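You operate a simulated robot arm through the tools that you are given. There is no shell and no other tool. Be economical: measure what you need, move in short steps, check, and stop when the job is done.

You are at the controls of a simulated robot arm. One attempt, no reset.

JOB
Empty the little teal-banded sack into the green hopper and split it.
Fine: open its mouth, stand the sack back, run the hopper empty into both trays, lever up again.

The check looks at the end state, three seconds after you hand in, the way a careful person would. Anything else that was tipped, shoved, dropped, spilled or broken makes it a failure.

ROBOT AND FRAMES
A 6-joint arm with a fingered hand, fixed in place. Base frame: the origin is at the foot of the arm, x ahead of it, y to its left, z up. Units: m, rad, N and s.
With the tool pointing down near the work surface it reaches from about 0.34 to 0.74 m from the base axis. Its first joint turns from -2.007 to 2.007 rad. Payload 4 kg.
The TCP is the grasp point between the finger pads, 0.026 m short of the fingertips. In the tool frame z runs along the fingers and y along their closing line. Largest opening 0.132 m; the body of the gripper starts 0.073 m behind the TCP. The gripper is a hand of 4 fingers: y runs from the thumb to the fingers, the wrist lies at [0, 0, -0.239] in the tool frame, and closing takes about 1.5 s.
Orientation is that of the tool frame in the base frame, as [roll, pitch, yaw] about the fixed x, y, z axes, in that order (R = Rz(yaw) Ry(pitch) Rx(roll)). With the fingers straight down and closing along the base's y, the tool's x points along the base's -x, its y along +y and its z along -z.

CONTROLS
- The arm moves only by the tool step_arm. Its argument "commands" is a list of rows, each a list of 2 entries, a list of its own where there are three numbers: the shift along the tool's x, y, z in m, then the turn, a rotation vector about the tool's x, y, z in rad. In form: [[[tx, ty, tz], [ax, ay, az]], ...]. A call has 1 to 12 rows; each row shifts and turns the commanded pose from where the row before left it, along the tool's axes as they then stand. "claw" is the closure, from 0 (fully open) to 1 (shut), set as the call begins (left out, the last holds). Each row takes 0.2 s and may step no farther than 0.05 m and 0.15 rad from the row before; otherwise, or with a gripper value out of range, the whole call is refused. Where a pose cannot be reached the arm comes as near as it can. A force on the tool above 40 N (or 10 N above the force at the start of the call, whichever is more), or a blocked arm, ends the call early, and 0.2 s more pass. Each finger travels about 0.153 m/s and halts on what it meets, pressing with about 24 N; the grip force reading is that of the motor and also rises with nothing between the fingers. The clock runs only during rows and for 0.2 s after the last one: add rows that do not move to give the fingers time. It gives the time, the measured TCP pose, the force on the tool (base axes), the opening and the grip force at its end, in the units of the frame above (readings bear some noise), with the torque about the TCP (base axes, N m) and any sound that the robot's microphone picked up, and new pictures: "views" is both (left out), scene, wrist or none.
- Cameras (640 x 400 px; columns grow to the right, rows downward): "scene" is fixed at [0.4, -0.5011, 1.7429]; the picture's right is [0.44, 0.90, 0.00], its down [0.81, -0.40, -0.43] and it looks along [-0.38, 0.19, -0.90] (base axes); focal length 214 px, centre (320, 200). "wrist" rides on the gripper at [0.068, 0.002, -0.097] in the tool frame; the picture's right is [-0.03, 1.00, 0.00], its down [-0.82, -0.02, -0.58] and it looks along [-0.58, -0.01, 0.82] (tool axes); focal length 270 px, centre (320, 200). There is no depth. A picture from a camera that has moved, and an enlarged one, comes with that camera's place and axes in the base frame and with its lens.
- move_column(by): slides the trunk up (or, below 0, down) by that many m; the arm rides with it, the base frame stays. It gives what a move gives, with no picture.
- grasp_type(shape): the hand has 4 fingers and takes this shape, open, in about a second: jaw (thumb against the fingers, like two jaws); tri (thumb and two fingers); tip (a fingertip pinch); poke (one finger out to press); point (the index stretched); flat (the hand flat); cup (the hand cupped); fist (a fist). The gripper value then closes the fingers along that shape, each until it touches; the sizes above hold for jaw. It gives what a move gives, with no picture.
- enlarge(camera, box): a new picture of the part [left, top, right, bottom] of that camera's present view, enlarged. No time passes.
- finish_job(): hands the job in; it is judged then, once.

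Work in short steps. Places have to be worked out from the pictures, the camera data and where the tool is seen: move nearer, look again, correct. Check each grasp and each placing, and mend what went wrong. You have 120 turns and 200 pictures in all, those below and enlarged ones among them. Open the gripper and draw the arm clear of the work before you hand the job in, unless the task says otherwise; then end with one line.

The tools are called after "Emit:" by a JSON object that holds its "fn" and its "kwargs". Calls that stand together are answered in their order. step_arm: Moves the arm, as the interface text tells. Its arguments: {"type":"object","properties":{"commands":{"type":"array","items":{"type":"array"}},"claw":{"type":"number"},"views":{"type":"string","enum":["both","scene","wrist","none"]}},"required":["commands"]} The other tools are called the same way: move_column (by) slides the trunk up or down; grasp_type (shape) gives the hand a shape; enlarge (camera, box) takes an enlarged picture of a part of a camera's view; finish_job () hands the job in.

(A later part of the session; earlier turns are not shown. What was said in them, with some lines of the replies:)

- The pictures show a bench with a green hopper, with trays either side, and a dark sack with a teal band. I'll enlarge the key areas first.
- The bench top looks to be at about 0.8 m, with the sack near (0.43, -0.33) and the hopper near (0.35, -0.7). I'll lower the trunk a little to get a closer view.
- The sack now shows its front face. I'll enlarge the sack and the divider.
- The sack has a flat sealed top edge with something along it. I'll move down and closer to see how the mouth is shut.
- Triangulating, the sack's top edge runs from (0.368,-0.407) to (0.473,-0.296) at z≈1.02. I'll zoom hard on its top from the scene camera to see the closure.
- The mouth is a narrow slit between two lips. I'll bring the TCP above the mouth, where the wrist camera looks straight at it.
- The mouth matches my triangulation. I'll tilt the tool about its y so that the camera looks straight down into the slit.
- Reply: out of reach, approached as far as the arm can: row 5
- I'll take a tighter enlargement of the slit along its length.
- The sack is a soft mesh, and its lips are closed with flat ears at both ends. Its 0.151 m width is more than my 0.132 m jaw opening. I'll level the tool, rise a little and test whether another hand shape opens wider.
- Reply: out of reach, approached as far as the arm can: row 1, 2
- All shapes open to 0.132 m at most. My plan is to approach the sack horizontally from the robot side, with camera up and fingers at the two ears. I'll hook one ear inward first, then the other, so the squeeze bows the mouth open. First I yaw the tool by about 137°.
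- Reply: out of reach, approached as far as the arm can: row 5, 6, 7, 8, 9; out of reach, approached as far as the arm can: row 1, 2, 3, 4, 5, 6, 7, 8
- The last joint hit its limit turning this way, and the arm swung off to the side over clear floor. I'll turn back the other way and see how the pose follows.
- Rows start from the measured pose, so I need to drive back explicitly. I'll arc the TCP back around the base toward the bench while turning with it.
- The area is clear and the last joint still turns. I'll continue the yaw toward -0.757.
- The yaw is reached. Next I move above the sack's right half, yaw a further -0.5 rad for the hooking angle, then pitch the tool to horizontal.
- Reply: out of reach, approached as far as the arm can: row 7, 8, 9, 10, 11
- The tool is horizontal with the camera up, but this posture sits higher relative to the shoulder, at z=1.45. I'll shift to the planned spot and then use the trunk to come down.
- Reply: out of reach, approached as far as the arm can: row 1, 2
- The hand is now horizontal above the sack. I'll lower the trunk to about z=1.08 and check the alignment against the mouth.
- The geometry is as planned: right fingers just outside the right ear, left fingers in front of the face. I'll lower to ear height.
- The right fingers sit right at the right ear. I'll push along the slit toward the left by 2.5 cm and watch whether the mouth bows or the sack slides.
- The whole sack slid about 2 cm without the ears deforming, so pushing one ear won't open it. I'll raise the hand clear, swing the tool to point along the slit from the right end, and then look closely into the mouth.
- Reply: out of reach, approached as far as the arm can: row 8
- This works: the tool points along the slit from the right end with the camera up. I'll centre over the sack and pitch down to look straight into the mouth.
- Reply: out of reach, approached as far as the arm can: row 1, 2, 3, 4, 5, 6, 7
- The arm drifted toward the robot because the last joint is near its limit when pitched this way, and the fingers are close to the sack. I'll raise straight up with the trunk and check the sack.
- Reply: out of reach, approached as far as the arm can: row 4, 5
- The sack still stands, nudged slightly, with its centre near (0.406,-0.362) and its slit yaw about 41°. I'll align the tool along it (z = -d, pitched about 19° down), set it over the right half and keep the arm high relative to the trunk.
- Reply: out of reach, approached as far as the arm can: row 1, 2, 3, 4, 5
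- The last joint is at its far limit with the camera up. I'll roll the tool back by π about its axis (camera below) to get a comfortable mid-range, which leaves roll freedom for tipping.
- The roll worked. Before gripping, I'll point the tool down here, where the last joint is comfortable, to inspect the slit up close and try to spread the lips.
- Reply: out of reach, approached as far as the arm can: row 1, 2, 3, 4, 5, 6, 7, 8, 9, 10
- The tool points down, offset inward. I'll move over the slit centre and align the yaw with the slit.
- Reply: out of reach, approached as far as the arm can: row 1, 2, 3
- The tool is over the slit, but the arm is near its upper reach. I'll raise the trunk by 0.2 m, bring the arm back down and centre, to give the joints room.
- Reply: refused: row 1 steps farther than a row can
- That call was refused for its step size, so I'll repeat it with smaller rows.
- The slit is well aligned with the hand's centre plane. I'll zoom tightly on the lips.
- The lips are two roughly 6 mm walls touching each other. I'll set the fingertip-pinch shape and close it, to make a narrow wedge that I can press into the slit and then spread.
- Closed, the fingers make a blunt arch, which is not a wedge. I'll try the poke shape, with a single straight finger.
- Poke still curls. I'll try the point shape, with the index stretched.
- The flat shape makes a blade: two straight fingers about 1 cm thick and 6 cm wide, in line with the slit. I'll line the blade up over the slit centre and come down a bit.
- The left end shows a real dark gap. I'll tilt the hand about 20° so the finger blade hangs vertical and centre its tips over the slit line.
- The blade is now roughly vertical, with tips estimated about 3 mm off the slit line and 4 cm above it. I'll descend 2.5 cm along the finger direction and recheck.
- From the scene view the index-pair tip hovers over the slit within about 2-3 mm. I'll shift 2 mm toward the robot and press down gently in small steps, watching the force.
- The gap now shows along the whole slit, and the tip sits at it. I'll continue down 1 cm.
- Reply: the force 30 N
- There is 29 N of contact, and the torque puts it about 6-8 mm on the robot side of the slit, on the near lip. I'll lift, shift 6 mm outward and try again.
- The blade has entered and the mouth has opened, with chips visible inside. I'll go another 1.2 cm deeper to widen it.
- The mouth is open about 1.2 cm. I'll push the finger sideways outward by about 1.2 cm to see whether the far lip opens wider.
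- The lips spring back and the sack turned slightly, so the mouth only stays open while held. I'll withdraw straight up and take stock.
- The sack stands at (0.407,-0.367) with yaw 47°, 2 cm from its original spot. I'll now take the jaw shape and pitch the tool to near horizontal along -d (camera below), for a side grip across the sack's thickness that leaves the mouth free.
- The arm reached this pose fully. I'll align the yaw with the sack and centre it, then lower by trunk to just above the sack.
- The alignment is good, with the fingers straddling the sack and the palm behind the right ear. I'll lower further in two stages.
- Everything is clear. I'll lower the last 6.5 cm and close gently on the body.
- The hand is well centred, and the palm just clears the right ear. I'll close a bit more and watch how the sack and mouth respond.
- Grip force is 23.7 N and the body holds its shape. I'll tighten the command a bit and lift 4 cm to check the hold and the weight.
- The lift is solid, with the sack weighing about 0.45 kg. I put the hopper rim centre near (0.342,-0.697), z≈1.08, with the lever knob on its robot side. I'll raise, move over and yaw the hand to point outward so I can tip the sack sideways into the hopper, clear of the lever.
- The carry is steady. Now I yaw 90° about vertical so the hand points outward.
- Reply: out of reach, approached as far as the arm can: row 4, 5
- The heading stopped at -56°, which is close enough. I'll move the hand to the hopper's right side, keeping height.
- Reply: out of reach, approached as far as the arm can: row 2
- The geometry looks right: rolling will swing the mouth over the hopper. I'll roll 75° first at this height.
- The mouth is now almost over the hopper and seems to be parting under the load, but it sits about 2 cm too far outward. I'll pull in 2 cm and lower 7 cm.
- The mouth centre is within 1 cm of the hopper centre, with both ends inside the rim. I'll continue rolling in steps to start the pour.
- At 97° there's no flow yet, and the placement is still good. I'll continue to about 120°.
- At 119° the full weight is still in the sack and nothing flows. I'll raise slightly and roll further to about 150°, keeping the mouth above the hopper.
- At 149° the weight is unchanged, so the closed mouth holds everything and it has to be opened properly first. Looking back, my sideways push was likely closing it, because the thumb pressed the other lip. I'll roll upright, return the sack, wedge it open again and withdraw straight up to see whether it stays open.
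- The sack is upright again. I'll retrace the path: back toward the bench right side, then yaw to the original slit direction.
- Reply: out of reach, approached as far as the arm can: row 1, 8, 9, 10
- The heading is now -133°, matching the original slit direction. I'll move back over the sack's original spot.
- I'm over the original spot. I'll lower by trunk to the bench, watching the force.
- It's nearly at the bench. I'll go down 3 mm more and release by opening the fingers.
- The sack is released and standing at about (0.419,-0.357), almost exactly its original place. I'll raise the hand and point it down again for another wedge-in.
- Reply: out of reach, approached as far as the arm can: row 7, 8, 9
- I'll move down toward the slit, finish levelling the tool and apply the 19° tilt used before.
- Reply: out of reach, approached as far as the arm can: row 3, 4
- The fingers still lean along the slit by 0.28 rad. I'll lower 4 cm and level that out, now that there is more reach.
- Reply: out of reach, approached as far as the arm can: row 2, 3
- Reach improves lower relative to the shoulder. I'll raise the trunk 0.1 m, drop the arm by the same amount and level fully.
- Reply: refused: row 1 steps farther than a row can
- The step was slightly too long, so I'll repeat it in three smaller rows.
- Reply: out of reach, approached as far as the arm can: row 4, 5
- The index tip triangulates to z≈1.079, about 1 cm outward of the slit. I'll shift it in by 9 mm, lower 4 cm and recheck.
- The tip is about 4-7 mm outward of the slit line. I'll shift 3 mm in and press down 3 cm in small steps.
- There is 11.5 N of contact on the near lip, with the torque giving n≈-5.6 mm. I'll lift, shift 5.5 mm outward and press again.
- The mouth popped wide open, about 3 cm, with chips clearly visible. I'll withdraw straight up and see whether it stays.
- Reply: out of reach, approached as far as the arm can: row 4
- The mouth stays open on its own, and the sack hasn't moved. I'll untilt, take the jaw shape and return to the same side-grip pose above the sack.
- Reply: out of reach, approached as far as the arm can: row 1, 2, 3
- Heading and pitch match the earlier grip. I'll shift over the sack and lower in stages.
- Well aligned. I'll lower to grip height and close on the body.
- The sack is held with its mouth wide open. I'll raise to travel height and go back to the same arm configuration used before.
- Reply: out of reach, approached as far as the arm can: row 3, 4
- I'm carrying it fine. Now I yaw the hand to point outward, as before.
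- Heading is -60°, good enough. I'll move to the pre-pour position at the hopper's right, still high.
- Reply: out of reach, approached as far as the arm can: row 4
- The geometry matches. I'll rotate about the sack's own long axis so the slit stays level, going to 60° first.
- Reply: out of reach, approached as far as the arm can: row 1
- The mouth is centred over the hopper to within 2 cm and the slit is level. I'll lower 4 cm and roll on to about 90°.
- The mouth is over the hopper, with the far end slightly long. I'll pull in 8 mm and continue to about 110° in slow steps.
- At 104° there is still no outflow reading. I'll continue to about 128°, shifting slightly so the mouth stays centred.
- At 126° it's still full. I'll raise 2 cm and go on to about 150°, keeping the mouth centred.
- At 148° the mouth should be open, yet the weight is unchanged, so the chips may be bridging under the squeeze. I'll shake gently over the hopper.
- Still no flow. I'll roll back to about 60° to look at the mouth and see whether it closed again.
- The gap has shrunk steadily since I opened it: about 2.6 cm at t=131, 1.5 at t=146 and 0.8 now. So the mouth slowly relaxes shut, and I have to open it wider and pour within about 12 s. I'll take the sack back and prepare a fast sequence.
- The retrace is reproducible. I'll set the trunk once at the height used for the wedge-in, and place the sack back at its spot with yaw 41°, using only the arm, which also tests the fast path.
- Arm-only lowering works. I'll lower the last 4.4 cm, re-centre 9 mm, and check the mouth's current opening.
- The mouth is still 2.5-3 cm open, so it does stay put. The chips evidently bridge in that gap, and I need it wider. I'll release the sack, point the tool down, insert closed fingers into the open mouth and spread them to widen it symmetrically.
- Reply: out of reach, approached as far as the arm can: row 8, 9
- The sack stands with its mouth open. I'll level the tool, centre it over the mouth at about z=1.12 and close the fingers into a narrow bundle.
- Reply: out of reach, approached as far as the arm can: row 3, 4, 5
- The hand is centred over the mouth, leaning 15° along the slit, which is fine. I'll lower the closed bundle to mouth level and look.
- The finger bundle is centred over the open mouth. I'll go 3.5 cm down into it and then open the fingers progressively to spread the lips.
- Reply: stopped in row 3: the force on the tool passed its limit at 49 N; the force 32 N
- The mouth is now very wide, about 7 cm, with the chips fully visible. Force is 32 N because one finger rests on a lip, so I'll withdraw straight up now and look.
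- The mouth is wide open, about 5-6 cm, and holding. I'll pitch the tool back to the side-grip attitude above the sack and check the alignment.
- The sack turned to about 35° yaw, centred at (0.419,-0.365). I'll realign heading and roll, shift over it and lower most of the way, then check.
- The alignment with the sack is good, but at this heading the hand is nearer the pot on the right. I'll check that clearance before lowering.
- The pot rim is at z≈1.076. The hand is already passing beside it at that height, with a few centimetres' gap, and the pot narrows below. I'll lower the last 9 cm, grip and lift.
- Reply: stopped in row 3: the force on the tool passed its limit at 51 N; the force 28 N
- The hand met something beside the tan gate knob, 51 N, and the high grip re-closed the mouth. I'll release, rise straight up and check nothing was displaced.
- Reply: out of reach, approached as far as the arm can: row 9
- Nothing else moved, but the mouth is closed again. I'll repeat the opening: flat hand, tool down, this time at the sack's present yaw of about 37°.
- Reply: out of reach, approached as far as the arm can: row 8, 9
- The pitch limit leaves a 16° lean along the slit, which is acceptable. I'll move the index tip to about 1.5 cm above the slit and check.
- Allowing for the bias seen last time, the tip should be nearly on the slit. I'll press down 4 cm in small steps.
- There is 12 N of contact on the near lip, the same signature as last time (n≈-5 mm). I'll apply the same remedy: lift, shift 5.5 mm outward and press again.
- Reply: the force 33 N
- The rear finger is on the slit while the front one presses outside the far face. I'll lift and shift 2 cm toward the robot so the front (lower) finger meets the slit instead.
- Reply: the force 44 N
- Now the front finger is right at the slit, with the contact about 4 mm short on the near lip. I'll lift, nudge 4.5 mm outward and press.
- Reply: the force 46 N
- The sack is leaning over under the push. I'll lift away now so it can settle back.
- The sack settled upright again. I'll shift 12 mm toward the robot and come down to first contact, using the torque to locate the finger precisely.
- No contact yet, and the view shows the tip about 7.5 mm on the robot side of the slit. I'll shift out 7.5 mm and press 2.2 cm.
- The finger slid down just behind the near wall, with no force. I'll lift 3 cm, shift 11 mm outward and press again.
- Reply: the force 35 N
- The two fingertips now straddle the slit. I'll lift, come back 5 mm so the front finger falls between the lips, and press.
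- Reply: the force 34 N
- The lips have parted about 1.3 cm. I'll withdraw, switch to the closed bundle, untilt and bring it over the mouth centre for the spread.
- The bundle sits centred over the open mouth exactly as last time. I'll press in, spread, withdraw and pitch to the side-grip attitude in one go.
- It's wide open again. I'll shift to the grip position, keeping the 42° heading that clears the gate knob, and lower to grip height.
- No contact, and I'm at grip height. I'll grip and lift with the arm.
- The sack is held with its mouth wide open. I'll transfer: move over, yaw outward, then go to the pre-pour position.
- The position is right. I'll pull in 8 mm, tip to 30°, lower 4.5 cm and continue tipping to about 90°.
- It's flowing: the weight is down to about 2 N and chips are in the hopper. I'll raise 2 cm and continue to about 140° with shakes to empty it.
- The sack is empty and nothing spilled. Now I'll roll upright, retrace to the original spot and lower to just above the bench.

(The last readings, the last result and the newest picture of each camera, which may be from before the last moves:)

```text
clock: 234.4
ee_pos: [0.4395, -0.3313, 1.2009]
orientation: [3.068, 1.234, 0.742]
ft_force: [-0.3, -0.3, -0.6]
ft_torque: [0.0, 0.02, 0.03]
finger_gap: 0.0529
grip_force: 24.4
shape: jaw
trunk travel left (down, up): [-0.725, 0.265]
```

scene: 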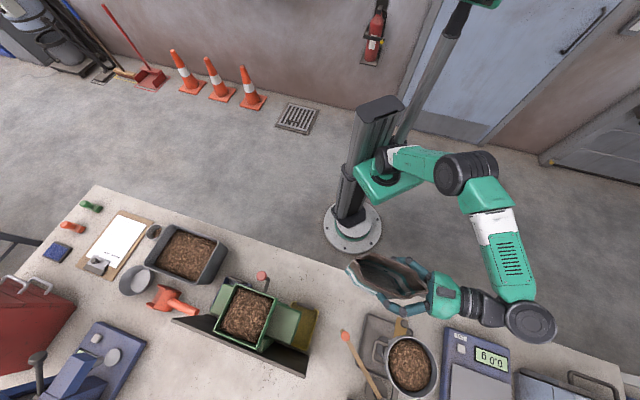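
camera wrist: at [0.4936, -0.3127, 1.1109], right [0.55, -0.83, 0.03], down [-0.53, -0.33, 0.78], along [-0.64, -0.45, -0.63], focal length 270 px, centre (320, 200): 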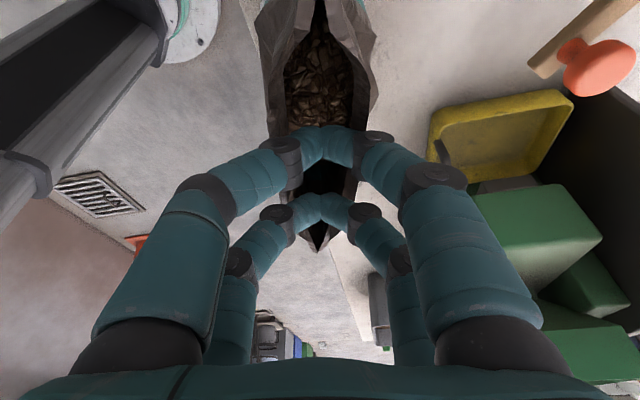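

The hopper is full and nothing spilled. I'll lower the empty sack, release it, raise, and swing the hand toward the lever side.

Emit:
{"fn": "step_arm", "kwargs": {"commands": [[[0.0417, -0.0011, 0.0146], [0, 0, 0]], [[0.0417, -0.0011, 0.0146], [0, 0, 0]], [[0.0417, -0.0011, 0.0146], [0, 0, 0]], [[0.0417, -0.0011, 0.0146], [0, 0, 0]], [[0.0417, -0.0011, 0.0146], [0, 0, 0]], [[0.0415, -0.0011, 0.0146], [0, 0, 0]], [[0, 0, 0], [0, 0, 0]]], "views": "none"}}

Emit:
{"fn": "step_arm", "kwargs": {"commands": [[[0, 0, 0], [0, 0, 0]], [[0, 0, 0], [0, 0, 0]], [[0, 0, 0], [0, 0, 0]], [[0, 0, 0], [0, 0, 0]], [[-0.0417, 0.0011, -0.0146], [0, 0, 0]], [[-0.0417, 0.0011, -0.0146], [0, 0, 0]], [[-0.0417, 0.0011, -0.0146], [0, 0, 0]], [[-0.0417, 0.0011, -0.0146], [0, 0, 0]], [[-0.0417, 0.0011, -0.0146], [0, 0, 0]], [[-0.0417, 0.0011, -0.0146], [0, 0, 0]]], "claw": 0, "views": "none"}}

Emit:
{"fn": "step_arm", "kwargs": {"commands": [[[-0.0096, 0.0219, 0.0275], [0, 0, 0]], [[-0.0096, 0.0219, 0.0275], [0, 0, 0]], [[-0.0096, 0.0219, 0.0275], [0, 0, 0]], [[-0.0096, 0.0219, 0.0275], [0, 0, 0]]], "views": "none"}}

Emit:
{"fn": "step_arm", "kwargs": {"commands": [[[0, 0, 0], [-0.132, 0, -0.0465]], [[0, 0, 0], [-0.132, 0, -0.0465]], [[0, 0, 0], [-0.132, 0, -0.0465]], [[0, 0, 0], [-0.132, 0, -0.0465]], [[0, 0, 0], [-0.132, 0, -0.0465]], [[0, 0, 0], [-0.132, 0, -0.0465]], [[0, 0, 0], [-0.132, 0, -0.0465]], [[0, 0, 0], [-0.132, 0, -0.0465]], [[0, 0, 0], [-0.132, 0, -0.0465]]], "views": "none"}}

Emit:
{"fn": "step_arm", "kwargs": {"commands": [[[0.0025, -0.0424, -0.0076], [0, 0, 0]], [[0.0025, -0.0424, -0.0076], [0, 0, 0]], [[0.0025, -0.0424, -0.0076], [0, 0, 0]], [[0.0025, -0.0424, -0.0076], [0, 0, 0]], [[0.0025, -0.0424, -0.0076], [0, 0, 0]]]}}

Emit:
{"fn": "enlarge", "kwargs": {"camera": "scene", "box": [220, 220, 400, 340]}}

```text
clock: 236.0
ee_pos: [0.4388, -0.3348, 0.9361]
orientation: [3.066, 1.232, 0.739]
ft_force: [0.3, -0.2, -0.4]
ft_torque: [0.01, -0.03, 0.0]
finger_gap: 0.0528
grip_force: 23.6
shape: jaw
trunk travel left (down, up): [-0.725, 0.265]
```

```text
clock: 238.2
ee_pos: [0.4385, -0.3323, 1.2029]
orientation: [3.068, 1.235, 0.744]
ft_force: [0.0, 0.2, 0.7]
ft_torque: [-0.03, 0.0, 0.01]
finger_gap: 0.1319
grip_force: 0.0
shape: jaw
trunk travel left (down, up): [-0.725, 0.265]
```

```text
clock: 239.2
ee_pos: [0.4237, -0.4802, 1.2052]
orientation: [3.071, 1.234, 0.746]
ft_force: [-0.1, -0.4, 0.5]
ft_torque: [0.01, 0.0, 0.02]
finger_gap: 0.1321
grip_force: 0.1
shape: jaw
trunk travel left (down, up): [-0.725, 0.265]
```

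```text
clock: 241.2
ee_pos: [0.4234, -0.4785, 1.2042]
orientation: [3.123, 1.255, 2.053]
ft_force: [-0.7, 0.5, -0.6]
ft_torque: [0.0, 0.03, -0.02]
finger_gap: 0.132
grip_force: 0.3
shape: jaw
trunk travel left (down, up): [-0.725, 0.265]
```

```text
clock: 242.4
ee_pos: [0.217, -0.5465, 1.2073]
orientation: [3.122, 1.257, 2.052]
ft_force: [-0.1, -0.4, -0.1]
ft_torque: [-0.02, 0.01, 0.07]
finger_gap: 0.1319
grip_force: 0.0
shape: jaw
trunk travel left (down, up): [-0.725, 0.265]
camera wrist: at [0.165, -0.446, 1.1699], right [0.88, 0.47, 0.03], down [-0.17, 0.25, 0.95], along [0.44, -0.85, 0.3], focal length 270 px, centre (320, 200)
```

scene: 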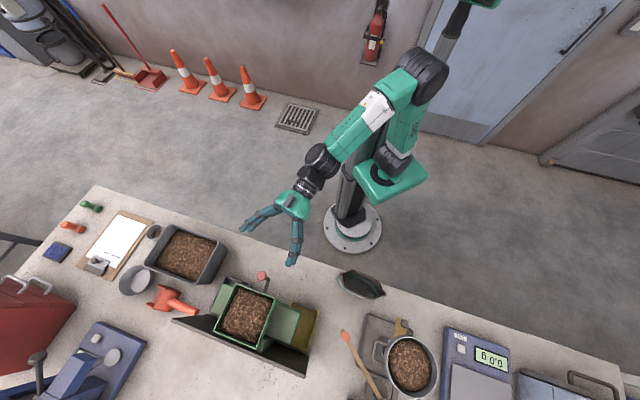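
wrist: 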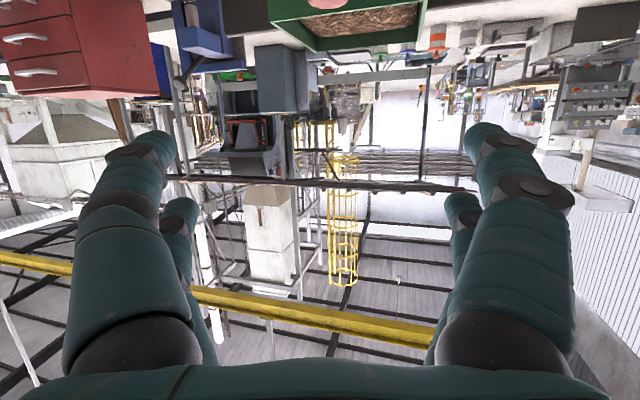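

```text
3.33 times, centred on (310, 280) of scene
camera zoom: at [0.4, -0.5011, 1.7429], right [0.44, 0.9, 0.0], down [0.81, -0.4, -0.43], along [-0.38, 0.19, -0.9], focal length 715 px, centre (353, -67)
```

zoom: 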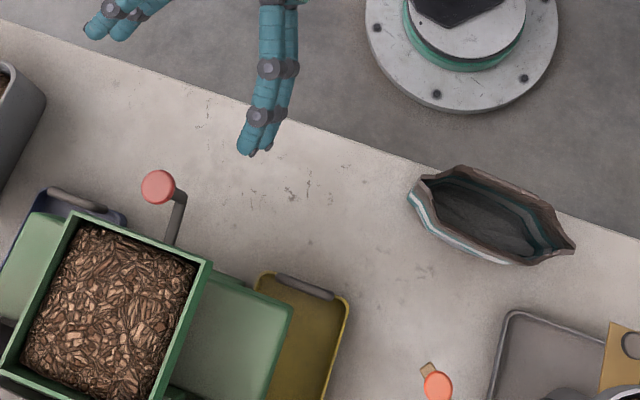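

The sack stands empty at its spot. I'll approach the lever knob at about (0.267,-0.624,1.10), grip it, and test small moves in each direction to find how the lever swings.

Emit:
{"fn": "step_arm", "kwargs": {"commands": [[[0.0338, 0.0019, 0.0114], [0, 0, 0]], [[0.0338, 0.0019, 0.0114], [0, 0, 0]], [[0.0338, 0.0019, 0.0114], [0, 0, 0]], [[-0.0098, 0, 0.0291], [0, 0, 0]], [[-0.0098, 0, 0.0291], [0, 0, 0]], [[-0.0098, 0, 0.0291], [0, 0, 0]]], "views": "none"}}

Emit:
{"fn": "step_arm", "kwargs": {"commands": [[[0, 0, 0], [0, 0, 0]], [[0, 0, 0], [0, 0, 0]], [[0, 0, 0], [0, 0, 0]], [[0, 0, 0], [0, 0, 0]], [[0, 0, 0], [0, 0, 0]], [[0, 0, 0], [0, 0, 0]], [[0, 0, 0], [0, 0, 0]]], "claw": 1, "views": "none"}}

Emit:
{"fn": "step_arm", "kwargs": {"commands": [[[0.0038, 0, -0.0114], [0, 0, 0]]], "views": "none"}}

Emit:
{"fn": "step_arm", "kwargs": {"commands": [[[-0.0038, 0, 0.0114], [0, 0, 0]], [[0, 0.01, 0], [0, 0, 0]]], "views": "none"}}

Emit:
{"fn": "step_arm", "kwargs": {"commands": [[[0, -0.02, 0], [0, 0, 0]]], "views": "none"}}

Emit:
{"fn": "enlarge", "kwargs": {"camera": "scene", "box": [190, 230, 350, 340]}}

```text
clock: 243.8
ee_pos: [0.2708, -0.6241, 1.0979]
orientation: [3.126, 1.258, 2.057]
ft_force: [-0.3, 0.6, -1.1]
ft_torque: [0.01, 0.0, 0.04]
finger_gap: 0.1321
grip_force: 0.0
shape: jaw
trunk travel left (down, up): [-0.725, 0.265]
```

```text
clock: 245.4
ee_pos: [0.2695, -0.6232, 1.0991]
orientation: [3.125, 1.256, 2.056]
ft_force: [-8.2, 4.1, -4.2]
ft_torque: [0.14, 0.0, 1.49]
finger_gap: 0.0146
grip_force: 23.6
shape: jaw
trunk travel left (down, up): [-0.725, 0.265]
```

```text
clock: 245.8
ee_pos: [0.2615, -0.6162, 1.0935]
orientation: [3.112, 1.248, 2.039]
ft_force: [-9.2, -22.7, -14.2]
ft_torque: [-0.5, -0.04, 0.1]
finger_gap: 0.0
grip_force: 24.1
shape: jaw
trunk travel left (down, up): [-0.725, 0.265]
```

```text
clock: 246.4
ee_pos: [0.2732, -0.6227, 1.098]
orientation: [3.115, 1.257, 2.043]
ft_force: [-21.8, -20.4, 1.5]
ft_torque: [-0.39, 0.45, 0.12]
finger_gap: 0.0001
grip_force: 24.5
shape: jaw
trunk travel left (down, up): [-0.725, 0.265]
```

```text
clock: 246.8
ee_pos: [0.2607, -0.6287, 1.0947]
orientation: [3.121, 1.254, 2.056]
ft_force: [-3.1, -8.6, -6.1]
ft_torque: [-0.21, 0.07, -0.02]
finger_gap: 0.0002
grip_force: 24.0
shape: jaw
trunk travel left (down, up): [-0.725, 0.265]
```

```text
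3.64 times, centred on (270, 285) of scene
camera zoom: at [0.4, -0.5011, 1.7429], right [0.44, 0.9, 0.0], down [0.81, -0.4, -0.43], along [-0.38, 0.19, -0.9], focal length 780 px, centre (502, -109)
5 turns are left
```

zoom: 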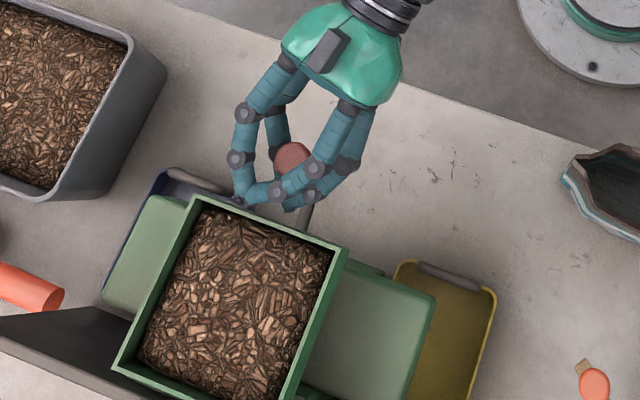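

The fingers now ring the knob: pushing to the right and pulling toward me both met about 25-29 N, while the left direction is untested but free. I'll swing the knob left and down along its arc.

Emit:
{"fn": "step_arm", "kwargs": {"commands": [[[0.001, -0.0139, 0.0048], [0, 0, 0]], [[0.001, -0.0138, 0.0049], [0, 0, 0]], [[0.0118, -0.0244, 0.012], [0, 0, 0]], [[0.0195, -0.0181, 0.0125], [0, 0, 0]], [[0.0252, -0.0096, 0.0116], [0, 0, 0]]], "views": "none"}}

Emit:
{"fn": "enlarge", "kwargs": {"camera": "scene", "box": [190, 230, 350, 340]}}

```text
clock: 247.7
ee_pos: [0.2294, -0.6588, 1.0847]
orientation: [3.132, 1.273, 2.079]
ft_force: [4.4, 37.0, 9.7]
ft_torque: [0.99, -0.34, 1.25]
finger_gap: 0.008
grip_force: 24.1
shape: jaw
trunk travel left (down, up): [-0.725, 0.265]
stopped in row 4: the force on the tool passed its limit at 45 N (the readings are from after the stop); the commanded pose is now the measured one
```

```text
3.64 times, centred on (270, 285) of scene
camera zoom: at [0.4, -0.5011, 1.7429], right [0.44, 0.9, 0.0], down [0.81, -0.4, -0.43], along [-0.38, 0.19, -0.9], focal length 780 px, centre (502, -109)
4 turns are left
```

zoom: 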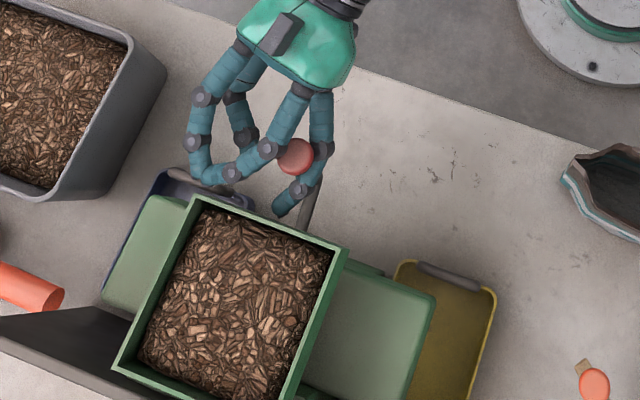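

The knob didn't go left, but comparing views, the earlier pull moved it about 1 cm toward me. So the lever pulls toward the robot and down. I'll re-cage the knob and pull it that way along an arc.

Emit:
{"fn": "step_arm", "kwargs": {"commands": [[[0, 0, 0], [0, 0, 0]], [[0, 0, 0], [0, 0, 0]], [[0, 0, 0], [0, 0, 0]], [[0, 0, 0], [0, 0, 0]], [[-0.0095, 0, -0.0032], [0, 0, 0]], [[0, 0.0242, 0], [0, 0, 0]], [[0, 0.0242, 0], [0, 0, 0]], [[0.0029, 0, -0.0087], [0, 0, 0]]], "claw": 0, "views": "none"}}

Emit:
{"fn": "step_arm", "kwargs": {"commands": [[[0, 0, 0], [0, 0, 0]], [[0, 0, 0], [0, 0, 0]], [[0, 0, 0], [0, 0, 0]], [[0, 0, 0], [0, 0, 0]], [[0, 0, 0], [0, 0, 0]], [[0, 0, 0], [0, 0, 0]]], "claw": 1, "views": "none"}}

Emit:
{"fn": "step_arm", "kwargs": {"commands": [[[0.0118, -0.0059, -0.0162], [0, 0, 0]], [[0.0213, -0.0059, -0.013], [0, 0, 0]], [[0.0292, -0.0044, -0.0053], [0, 0, 0]]], "views": "none"}}

Emit:
{"fn": "step_arm", "kwargs": {"commands": [[[0.028, -0.0015, 0.0044], [0, 0, 0]], [[0.0265, 0, 0.0089], [0, 0, 0]], [[0, 0, 0], [0, 0, 0]], [[0, 0, 0], [0, 0, 0]], [[0, 0, 0], [0, 0, 0]]], "views": "scene"}}

Emit:
{"fn": "enlarge", "kwargs": {"camera": "scene", "box": [190, 230, 350, 340]}}

```text
clock: 249.0
ee_pos: [0.2256, -0.657, 1.0891]
orientation: [3.127, 1.259, 2.056]
ft_force: [-27.9, 22.2, 5.2]
ft_torque: [-0.34, -0.42, 0.43]
finger_gap: 0.1128
grip_force: 0.0
shape: jaw
trunk travel left (down, up): [-0.725, 0.265]
stopped in row 6: the force on the tool passed its limit at 54 N (the readings are from after the stop); the commanded pose is now the measured one
```

```text
clock: 250.4
ee_pos: [0.2356, -0.6565, 1.0866]
orientation: [-3.141, 1.258, 2.078]
ft_force: [17.9, 20.0, 4.0]
ft_torque: [0.43, -0.34, -0.1]
finger_gap: 0.0033
grip_force: 23.8
shape: jaw
trunk travel left (down, up): [-0.725, 0.265]
```

```text
clock: 251.2
ee_pos: [0.1993, -0.6214, 1.0369]
orientation: [-3.135, 1.257, 2.086]
ft_force: [32.9, 7.7, -2.2]
ft_torque: [-0.54, -0.64, -1.06]
finger_gap: 0.0057
grip_force: 23.7
shape: jaw
trunk travel left (down, up): [-0.725, 0.265]
```

```text
clock: 251.7
ee_pos: [0.1973, -0.6166, 1.0128]
orientation: [3.138, 1.291, 2.083]
ft_force: [16.8, 20.3, 13.7]
ft_torque: [-0.36, -1.49, 0.01]
finger_gap: 0.0049
grip_force: 24.2
shape: jaw
trunk travel left (down, up): [-0.725, 0.265]
stopped in row 2: the force on the tool passed its limit at 54 N (the readings are from after the stop); the commanded pose is now the measured one
```

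scene: 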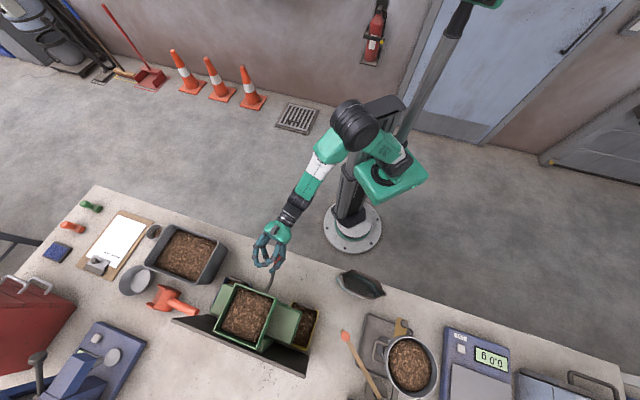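

```text
3.64 times, centred on (270, 285) of scene
camera zoom: at [0.4, -0.5011, 1.7429], right [0.44, 0.9, 0.0], down [0.81, -0.4, -0.43], along [-0.38, 0.19, -0.9], focal length 780 px, centre (502, -109)
3 turns are left
```

zoom: 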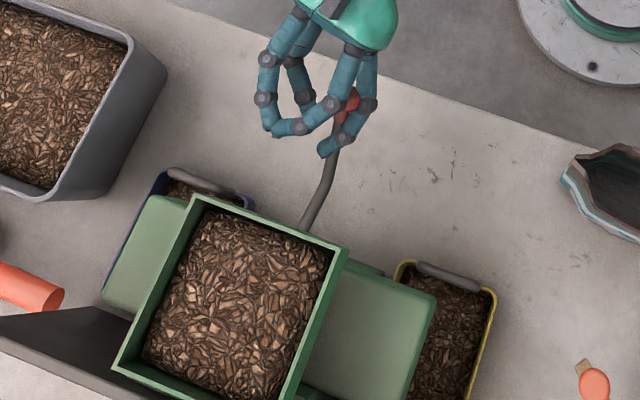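

The lever is down and chips are pouring into both trays. I'll hold while the hopper empties, then bring the lever back up along the same arc.

Emit:
{"fn": "step_arm", "kwargs": {"commands": [[[0, 0, 0], [0, 0, 0]], [[0, 0, 0], [0, 0, 0]], [[0, 0, 0], [0, 0, 0]], [[0, 0, 0], [0, 0, 0]], [[0, 0, 0], [0, 0, 0]], [[0, 0, 0], [0, 0, 0]], [[0, 0, 0], [0, 0, 0]], [[0, 0, 0], [0, 0, 0]], [[0, 0, 0], [0, 0, 0]], [[0, 0, 0], [0, 0, 0]], [[0, 0, 0], [0, 0, 0]], [[0, 0, 0], [0, 0, 0]]], "views": "none"}}

Emit:
{"fn": "step_arm", "kwargs": {"commands": [[[0, 0, 0], [0, 0, 0]], [[0, 0, 0], [0, 0, 0]], [[0, 0, 0], [0, 0, 0]], [[0, 0, 0], [0, 0, 0]], [[0, 0, 0], [0, 0, 0]], [[0, 0, 0], [0, 0, 0]], [[0, 0, 0], [0, 0, 0]], [[0, 0, 0], [0, 0, 0]], [[0, 0, 0], [0, 0, 0]], [[0, 0, 0], [0, 0, 0]], [[0, 0, 0], [0, 0, 0]], [[0, 0, 0], [0, 0, 0]]], "views": "none"}}

Emit:
{"fn": "step_arm", "kwargs": {"commands": [[[0, 0, 0], [0, 0, 0]], [[0, 0, 0], [0, 0, 0]], [[0, 0, 0], [0, 0, 0]], [[0, 0, 0], [0, 0, 0]], [[0, 0, 0], [0, 0, 0]], [[0, 0, 0], [0, 0, 0]], [[0, 0, 0], [0, 0, 0]], [[0, 0, 0], [0, 0, 0]], [[0, 0, 0], [0, 0, 0]], [[0, 0, 0], [0, 0, 0]], [[0, 0, 0], [0, 0, 0]], [[0, 0, 0], [0, 0, 0]]], "views": "none"}}

Emit:
{"fn": "step_arm", "kwargs": {"commands": [[[0, 0, 0], [0, 0, 0]], [[0, 0, 0], [0, 0, 0]], [[0, 0, 0], [0, 0, 0]], [[0, 0, 0], [0, 0, 0]], [[0, 0, 0], [0, 0, 0]], [[0, 0, 0], [0, 0, 0]], [[0, 0, 0], [0, 0, 0]], [[0, 0, 0], [0, 0, 0]], [[0, 0, 0], [0, 0, 0]], [[0, 0, 0], [0, 0, 0]], [[0, 0, 0], [0, 0, 0]], [[0, 0, 0], [0, 0, 0]]], "views": "none"}}

Emit:
{"fn": "enlarge", "kwargs": {"camera": "scene", "box": [190, 230, 350, 340]}}

Emit:
{"fn": "step_arm", "kwargs": {"commands": [[[-0.0243, 0.0015, -0.0032], [0, 0, 0]], [[-0.0283, 0.0044, 0.0056], [0, 0, 0]], [[-0.0207, 0.0053, 0.0112], [0, 0, 0]]], "views": "none"}}

Emit:
{"fn": "step_arm", "kwargs": {"commands": [[[-0.014, 0.0053, 0.0134], [0, 0, 0]]], "views": "none"}}

Emit:
{"fn": "step_arm", "kwargs": {"commands": [[[-0.0069, 0.003, 0.0078], [0, 0, 0]]], "views": "wrist"}}

Emit:
{"fn": "enlarge", "kwargs": {"camera": "scene", "box": [190, 230, 350, 340]}}

```text
clock: 254.3
ee_pos: [0.196, -0.6174, 1.0124]
orientation: [3.14, 1.293, 2.081]
ft_force: [21.4, 23.1, 20.9]
ft_torque: [-0.1, -1.76, -0.31]
finger_gap: 0.0051
grip_force: 24.0
shape: jaw
trunk travel left (down, up): [-0.725, 0.265]
```

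```text
clock: 256.9
ee_pos: [0.1962, -0.6177, 1.0114]
orientation: [3.138, 1.291, 2.079]
ft_force: [25.2, 19.3, 20.6]
ft_torque: [-0.1, -1.77, -0.55]
finger_gap: 0.0051
grip_force: 24.7
shape: jaw
trunk travel left (down, up): [-0.725, 0.265]
```

```text
clock: 259.5
ee_pos: [0.1951, -0.6178, 1.0122]
orientation: [3.141, 1.291, 2.079]
ft_force: [24.3, 20.1, 20.7]
ft_torque: [-0.05, -1.8, -0.51]
finger_gap: 0.0052
grip_force: 23.6
shape: jaw
trunk travel left (down, up): [-0.725, 0.265]
```

```text
clock: 262.1
ee_pos: [0.1953, -0.6169, 1.0119]
orientation: [3.139, 1.29, 2.079]
ft_force: [26.3, 18.8, 20.7]
ft_torque: [-0.01, -1.76, -0.59]
finger_gap: 0.0053
grip_force: 23.5
shape: jaw
trunk travel left (down, up): [-0.725, 0.265]
```

```text
3.64 times, centred on (270, 285) of scene
camera zoom: at [0.4, -0.5011, 1.7429], right [0.44, 0.9, 0.0], down [0.81, -0.4, -0.43], along [-0.38, 0.19, -0.9], focal length 780 px, centre (502, -109)
```

zoom: 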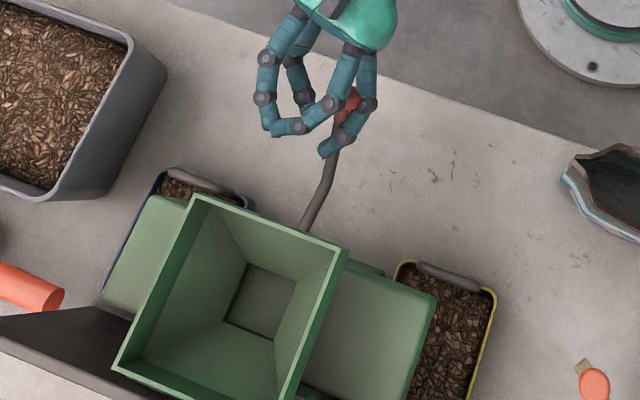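

```text
clock: 262.9
ee_pos: [0.2227, -0.6436, 1.0748]
orientation: [-3.141, 1.279, 2.08]
ft_force: [24.9, 21.2, -5.4]
ft_torque: [-0.15, 0.15, -0.85]
finger_gap: 0.0023
grip_force: 23.7
shape: jaw
trunk travel left (down, up): [-0.725, 0.265]
```

```text
clock: 263.3
ee_pos: [0.2327, -0.6555, 1.0872]
orientation: [-3.141, 1.285, 2.08]
ft_force: [21.6, 21.9, 1.6]
ft_torque: [0.16, -0.06, -0.52]
finger_gap: 0.0017
grip_force: 23.7
shape: jaw
trunk travel left (down, up): [-0.725, 0.265]
```

```text
clock: 263.7
ee_pos: [0.2389, -0.6591, 1.088]
orientation: [3.137, 1.281, 2.074]
ft_force: [8.3, 33.0, -3.0]
ft_torque: [0.36, 0.12, 0.31]
finger_gap: 0.0007
grip_force: 24.0
shape: jaw
trunk travel left (down, up): [-0.725, 0.265]
camera wrist: at [0.1851, -0.561, 1.0502], right [0.88, 0.48, 0.03], down [-0.17, 0.27, 0.95], along [0.45, -0.84, 0.32], focal length 270 px, centre (320, 200)
```

wrist: 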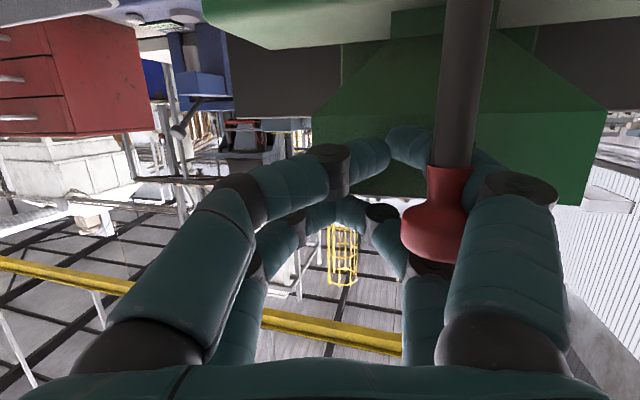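

```text
3.64 times, centred on (270, 285) of scene
camera zoom: at [0.4, -0.5011, 1.7429], right [0.44, 0.9, 0.0], down [0.81, -0.4, -0.43], along [-0.38, 0.19, -0.9], focal length 780 px, centre (502, -109)
2 turns are left
```

zoom: 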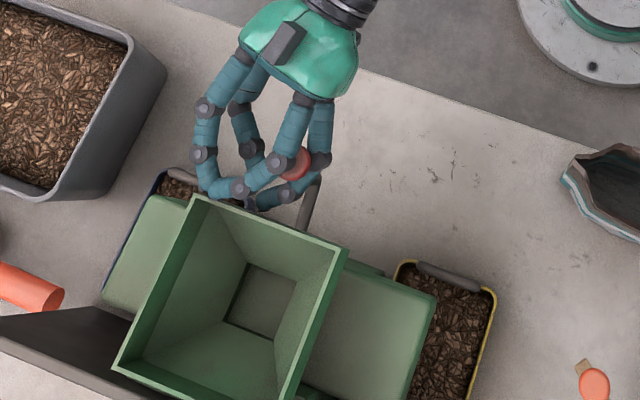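

The hopper is empty, both trays are filled and the lever is essentially back up. I'll give it a last small push home, open the hand, back straight out and rise clear.

Emit:
{"fn": "step_arm", "kwargs": {"commands": [[[-0.0024, 0.0024, 0.0072], [0, 0, 0]], [[0, 0, 0], [0, 0, 0]]], "views": "none"}}

Emit:
{"fn": "step_arm", "kwargs": {"commands": [[[0, 0, 0], [0, 0, 0]], [[0, 0, 0], [0, 0, 0]], [[0, 0, 0], [0, 0, 0]], [[0, 0, 0], [0, 0, 0]], [[0, 0, 0], [0, 0, 0]]], "claw": 0, "views": "none"}}

Emit:
{"fn": "step_arm", "kwargs": {"commands": [[[0, 0.015, 0], [0, 0, 0]], [[0, 0.015, 0], [0, 0, 0]]], "views": "none"}}

Emit:
{"fn": "step_arm", "kwargs": {"commands": [[[0.0095, 0, -0.0285], [0, 0, 0]], [[0.0095, 0, -0.0285], [0, 0, 0]], [[0.0095, 0, -0.0285], [0, 0, 0]], [[0.0095, 0, -0.0285], [0, 0, 0]], [[0.0095, 0, -0.0285], [0, 0, 0]], [[-0.038, 0, -0.0128], [0, 0, 0]], [[-0.038, 0, -0.0128], [0, 0, 0]]], "views": "scene"}}

Emit:
{"fn": "enlarge", "kwargs": {"camera": "scene", "box": [190, 230, 350, 340]}}

```text
clock: 264.1
ee_pos: [0.2425, -0.6604, 1.0897]
orientation: [3.139, 1.28, 2.078]
ft_force: [-0.4, 36.9, 6.4]
ft_torque: [0.67, -0.12, 0.72]
finger_gap: 0.0003
grip_force: 23.8
shape: jaw
trunk travel left (down, up): [-0.725, 0.265]
stopped in row 1: the force on the tool passed its limit at 47 N (the readings are from after the stop); the commanded pose is now the measured one
```

```text
clock: 265.1
ee_pos: [0.2361, -0.6616, 1.0892]
orientation: [3.138, 1.272, 2.068]
ft_force: [-17.8, 41.6, 5.7]
ft_torque: [0.34, 0.26, 0.61]
finger_gap: 0.1205
grip_force: 0.0
shape: jaw
trunk travel left (down, up): [-0.725, 0.265]
stopped in row 4: the force on the tool passed its limit at 49 N (the readings are from after the stop); the commanded pose is now the measured one
```

```text
clock: 265.6
ee_pos: [0.261, -0.6484, 1.0873]
orientation: [3.122, 1.274, 2.053]
ft_force: [-33.1, 31.6, 3.0]
ft_torque: [0.63, 0.6, 0.29]
finger_gap: 0.1135
grip_force: 0.0
shape: jaw
trunk travel left (down, up): [-0.725, 0.265]
```

```text
clock: 267.2
ee_pos: [0.194, -0.5198, 1.1621]
orientation: [3.131, 1.271, 2.064]
ft_force: [-0.1, 0.5, -0.7]
ft_torque: [0.02, 0.0, -0.02]
finger_gap: 0.1321
grip_force: 0.1
shape: jaw
trunk travel left (down, up): [-0.725, 0.265]
```

scene: 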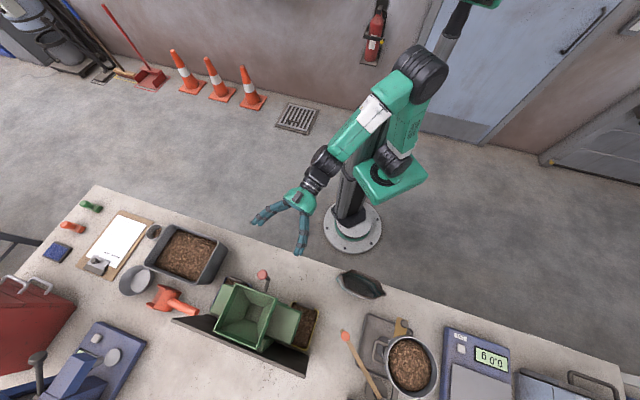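

```text
3.64 times, centred on (270, 285) of scene
camera zoom: at [0.4, -0.5011, 1.7429], right [0.44, 0.9, 0.0], down [0.81, -0.4, -0.43], along [-0.38, 0.19, -0.9], focal length 780 px, centre (502, -109)
1 turns are left
```

zoom: 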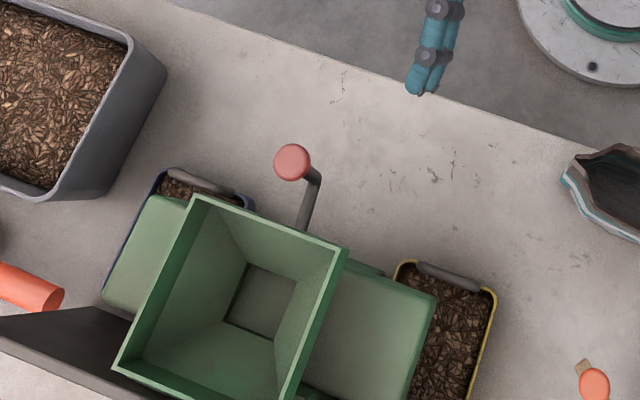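

The lever is up again, the hopper is empty, both trays hold chips, the sack is standing, and the open hand is clear of the work. I'm handing in.

Emit:
{"fn": "finish_job", "kwargs": {}}

```text
The job is handed in.
```

The teal-banded sack is emptied into the green hopper and stood back near its original spot; the hopper has run empty into both trays, and the lever is up again. I saw no chips spilled. I did not check the trays for an even split, and while re-gripping the sack the hand bumped something beside the gate knob, with no movement visible afterwards.
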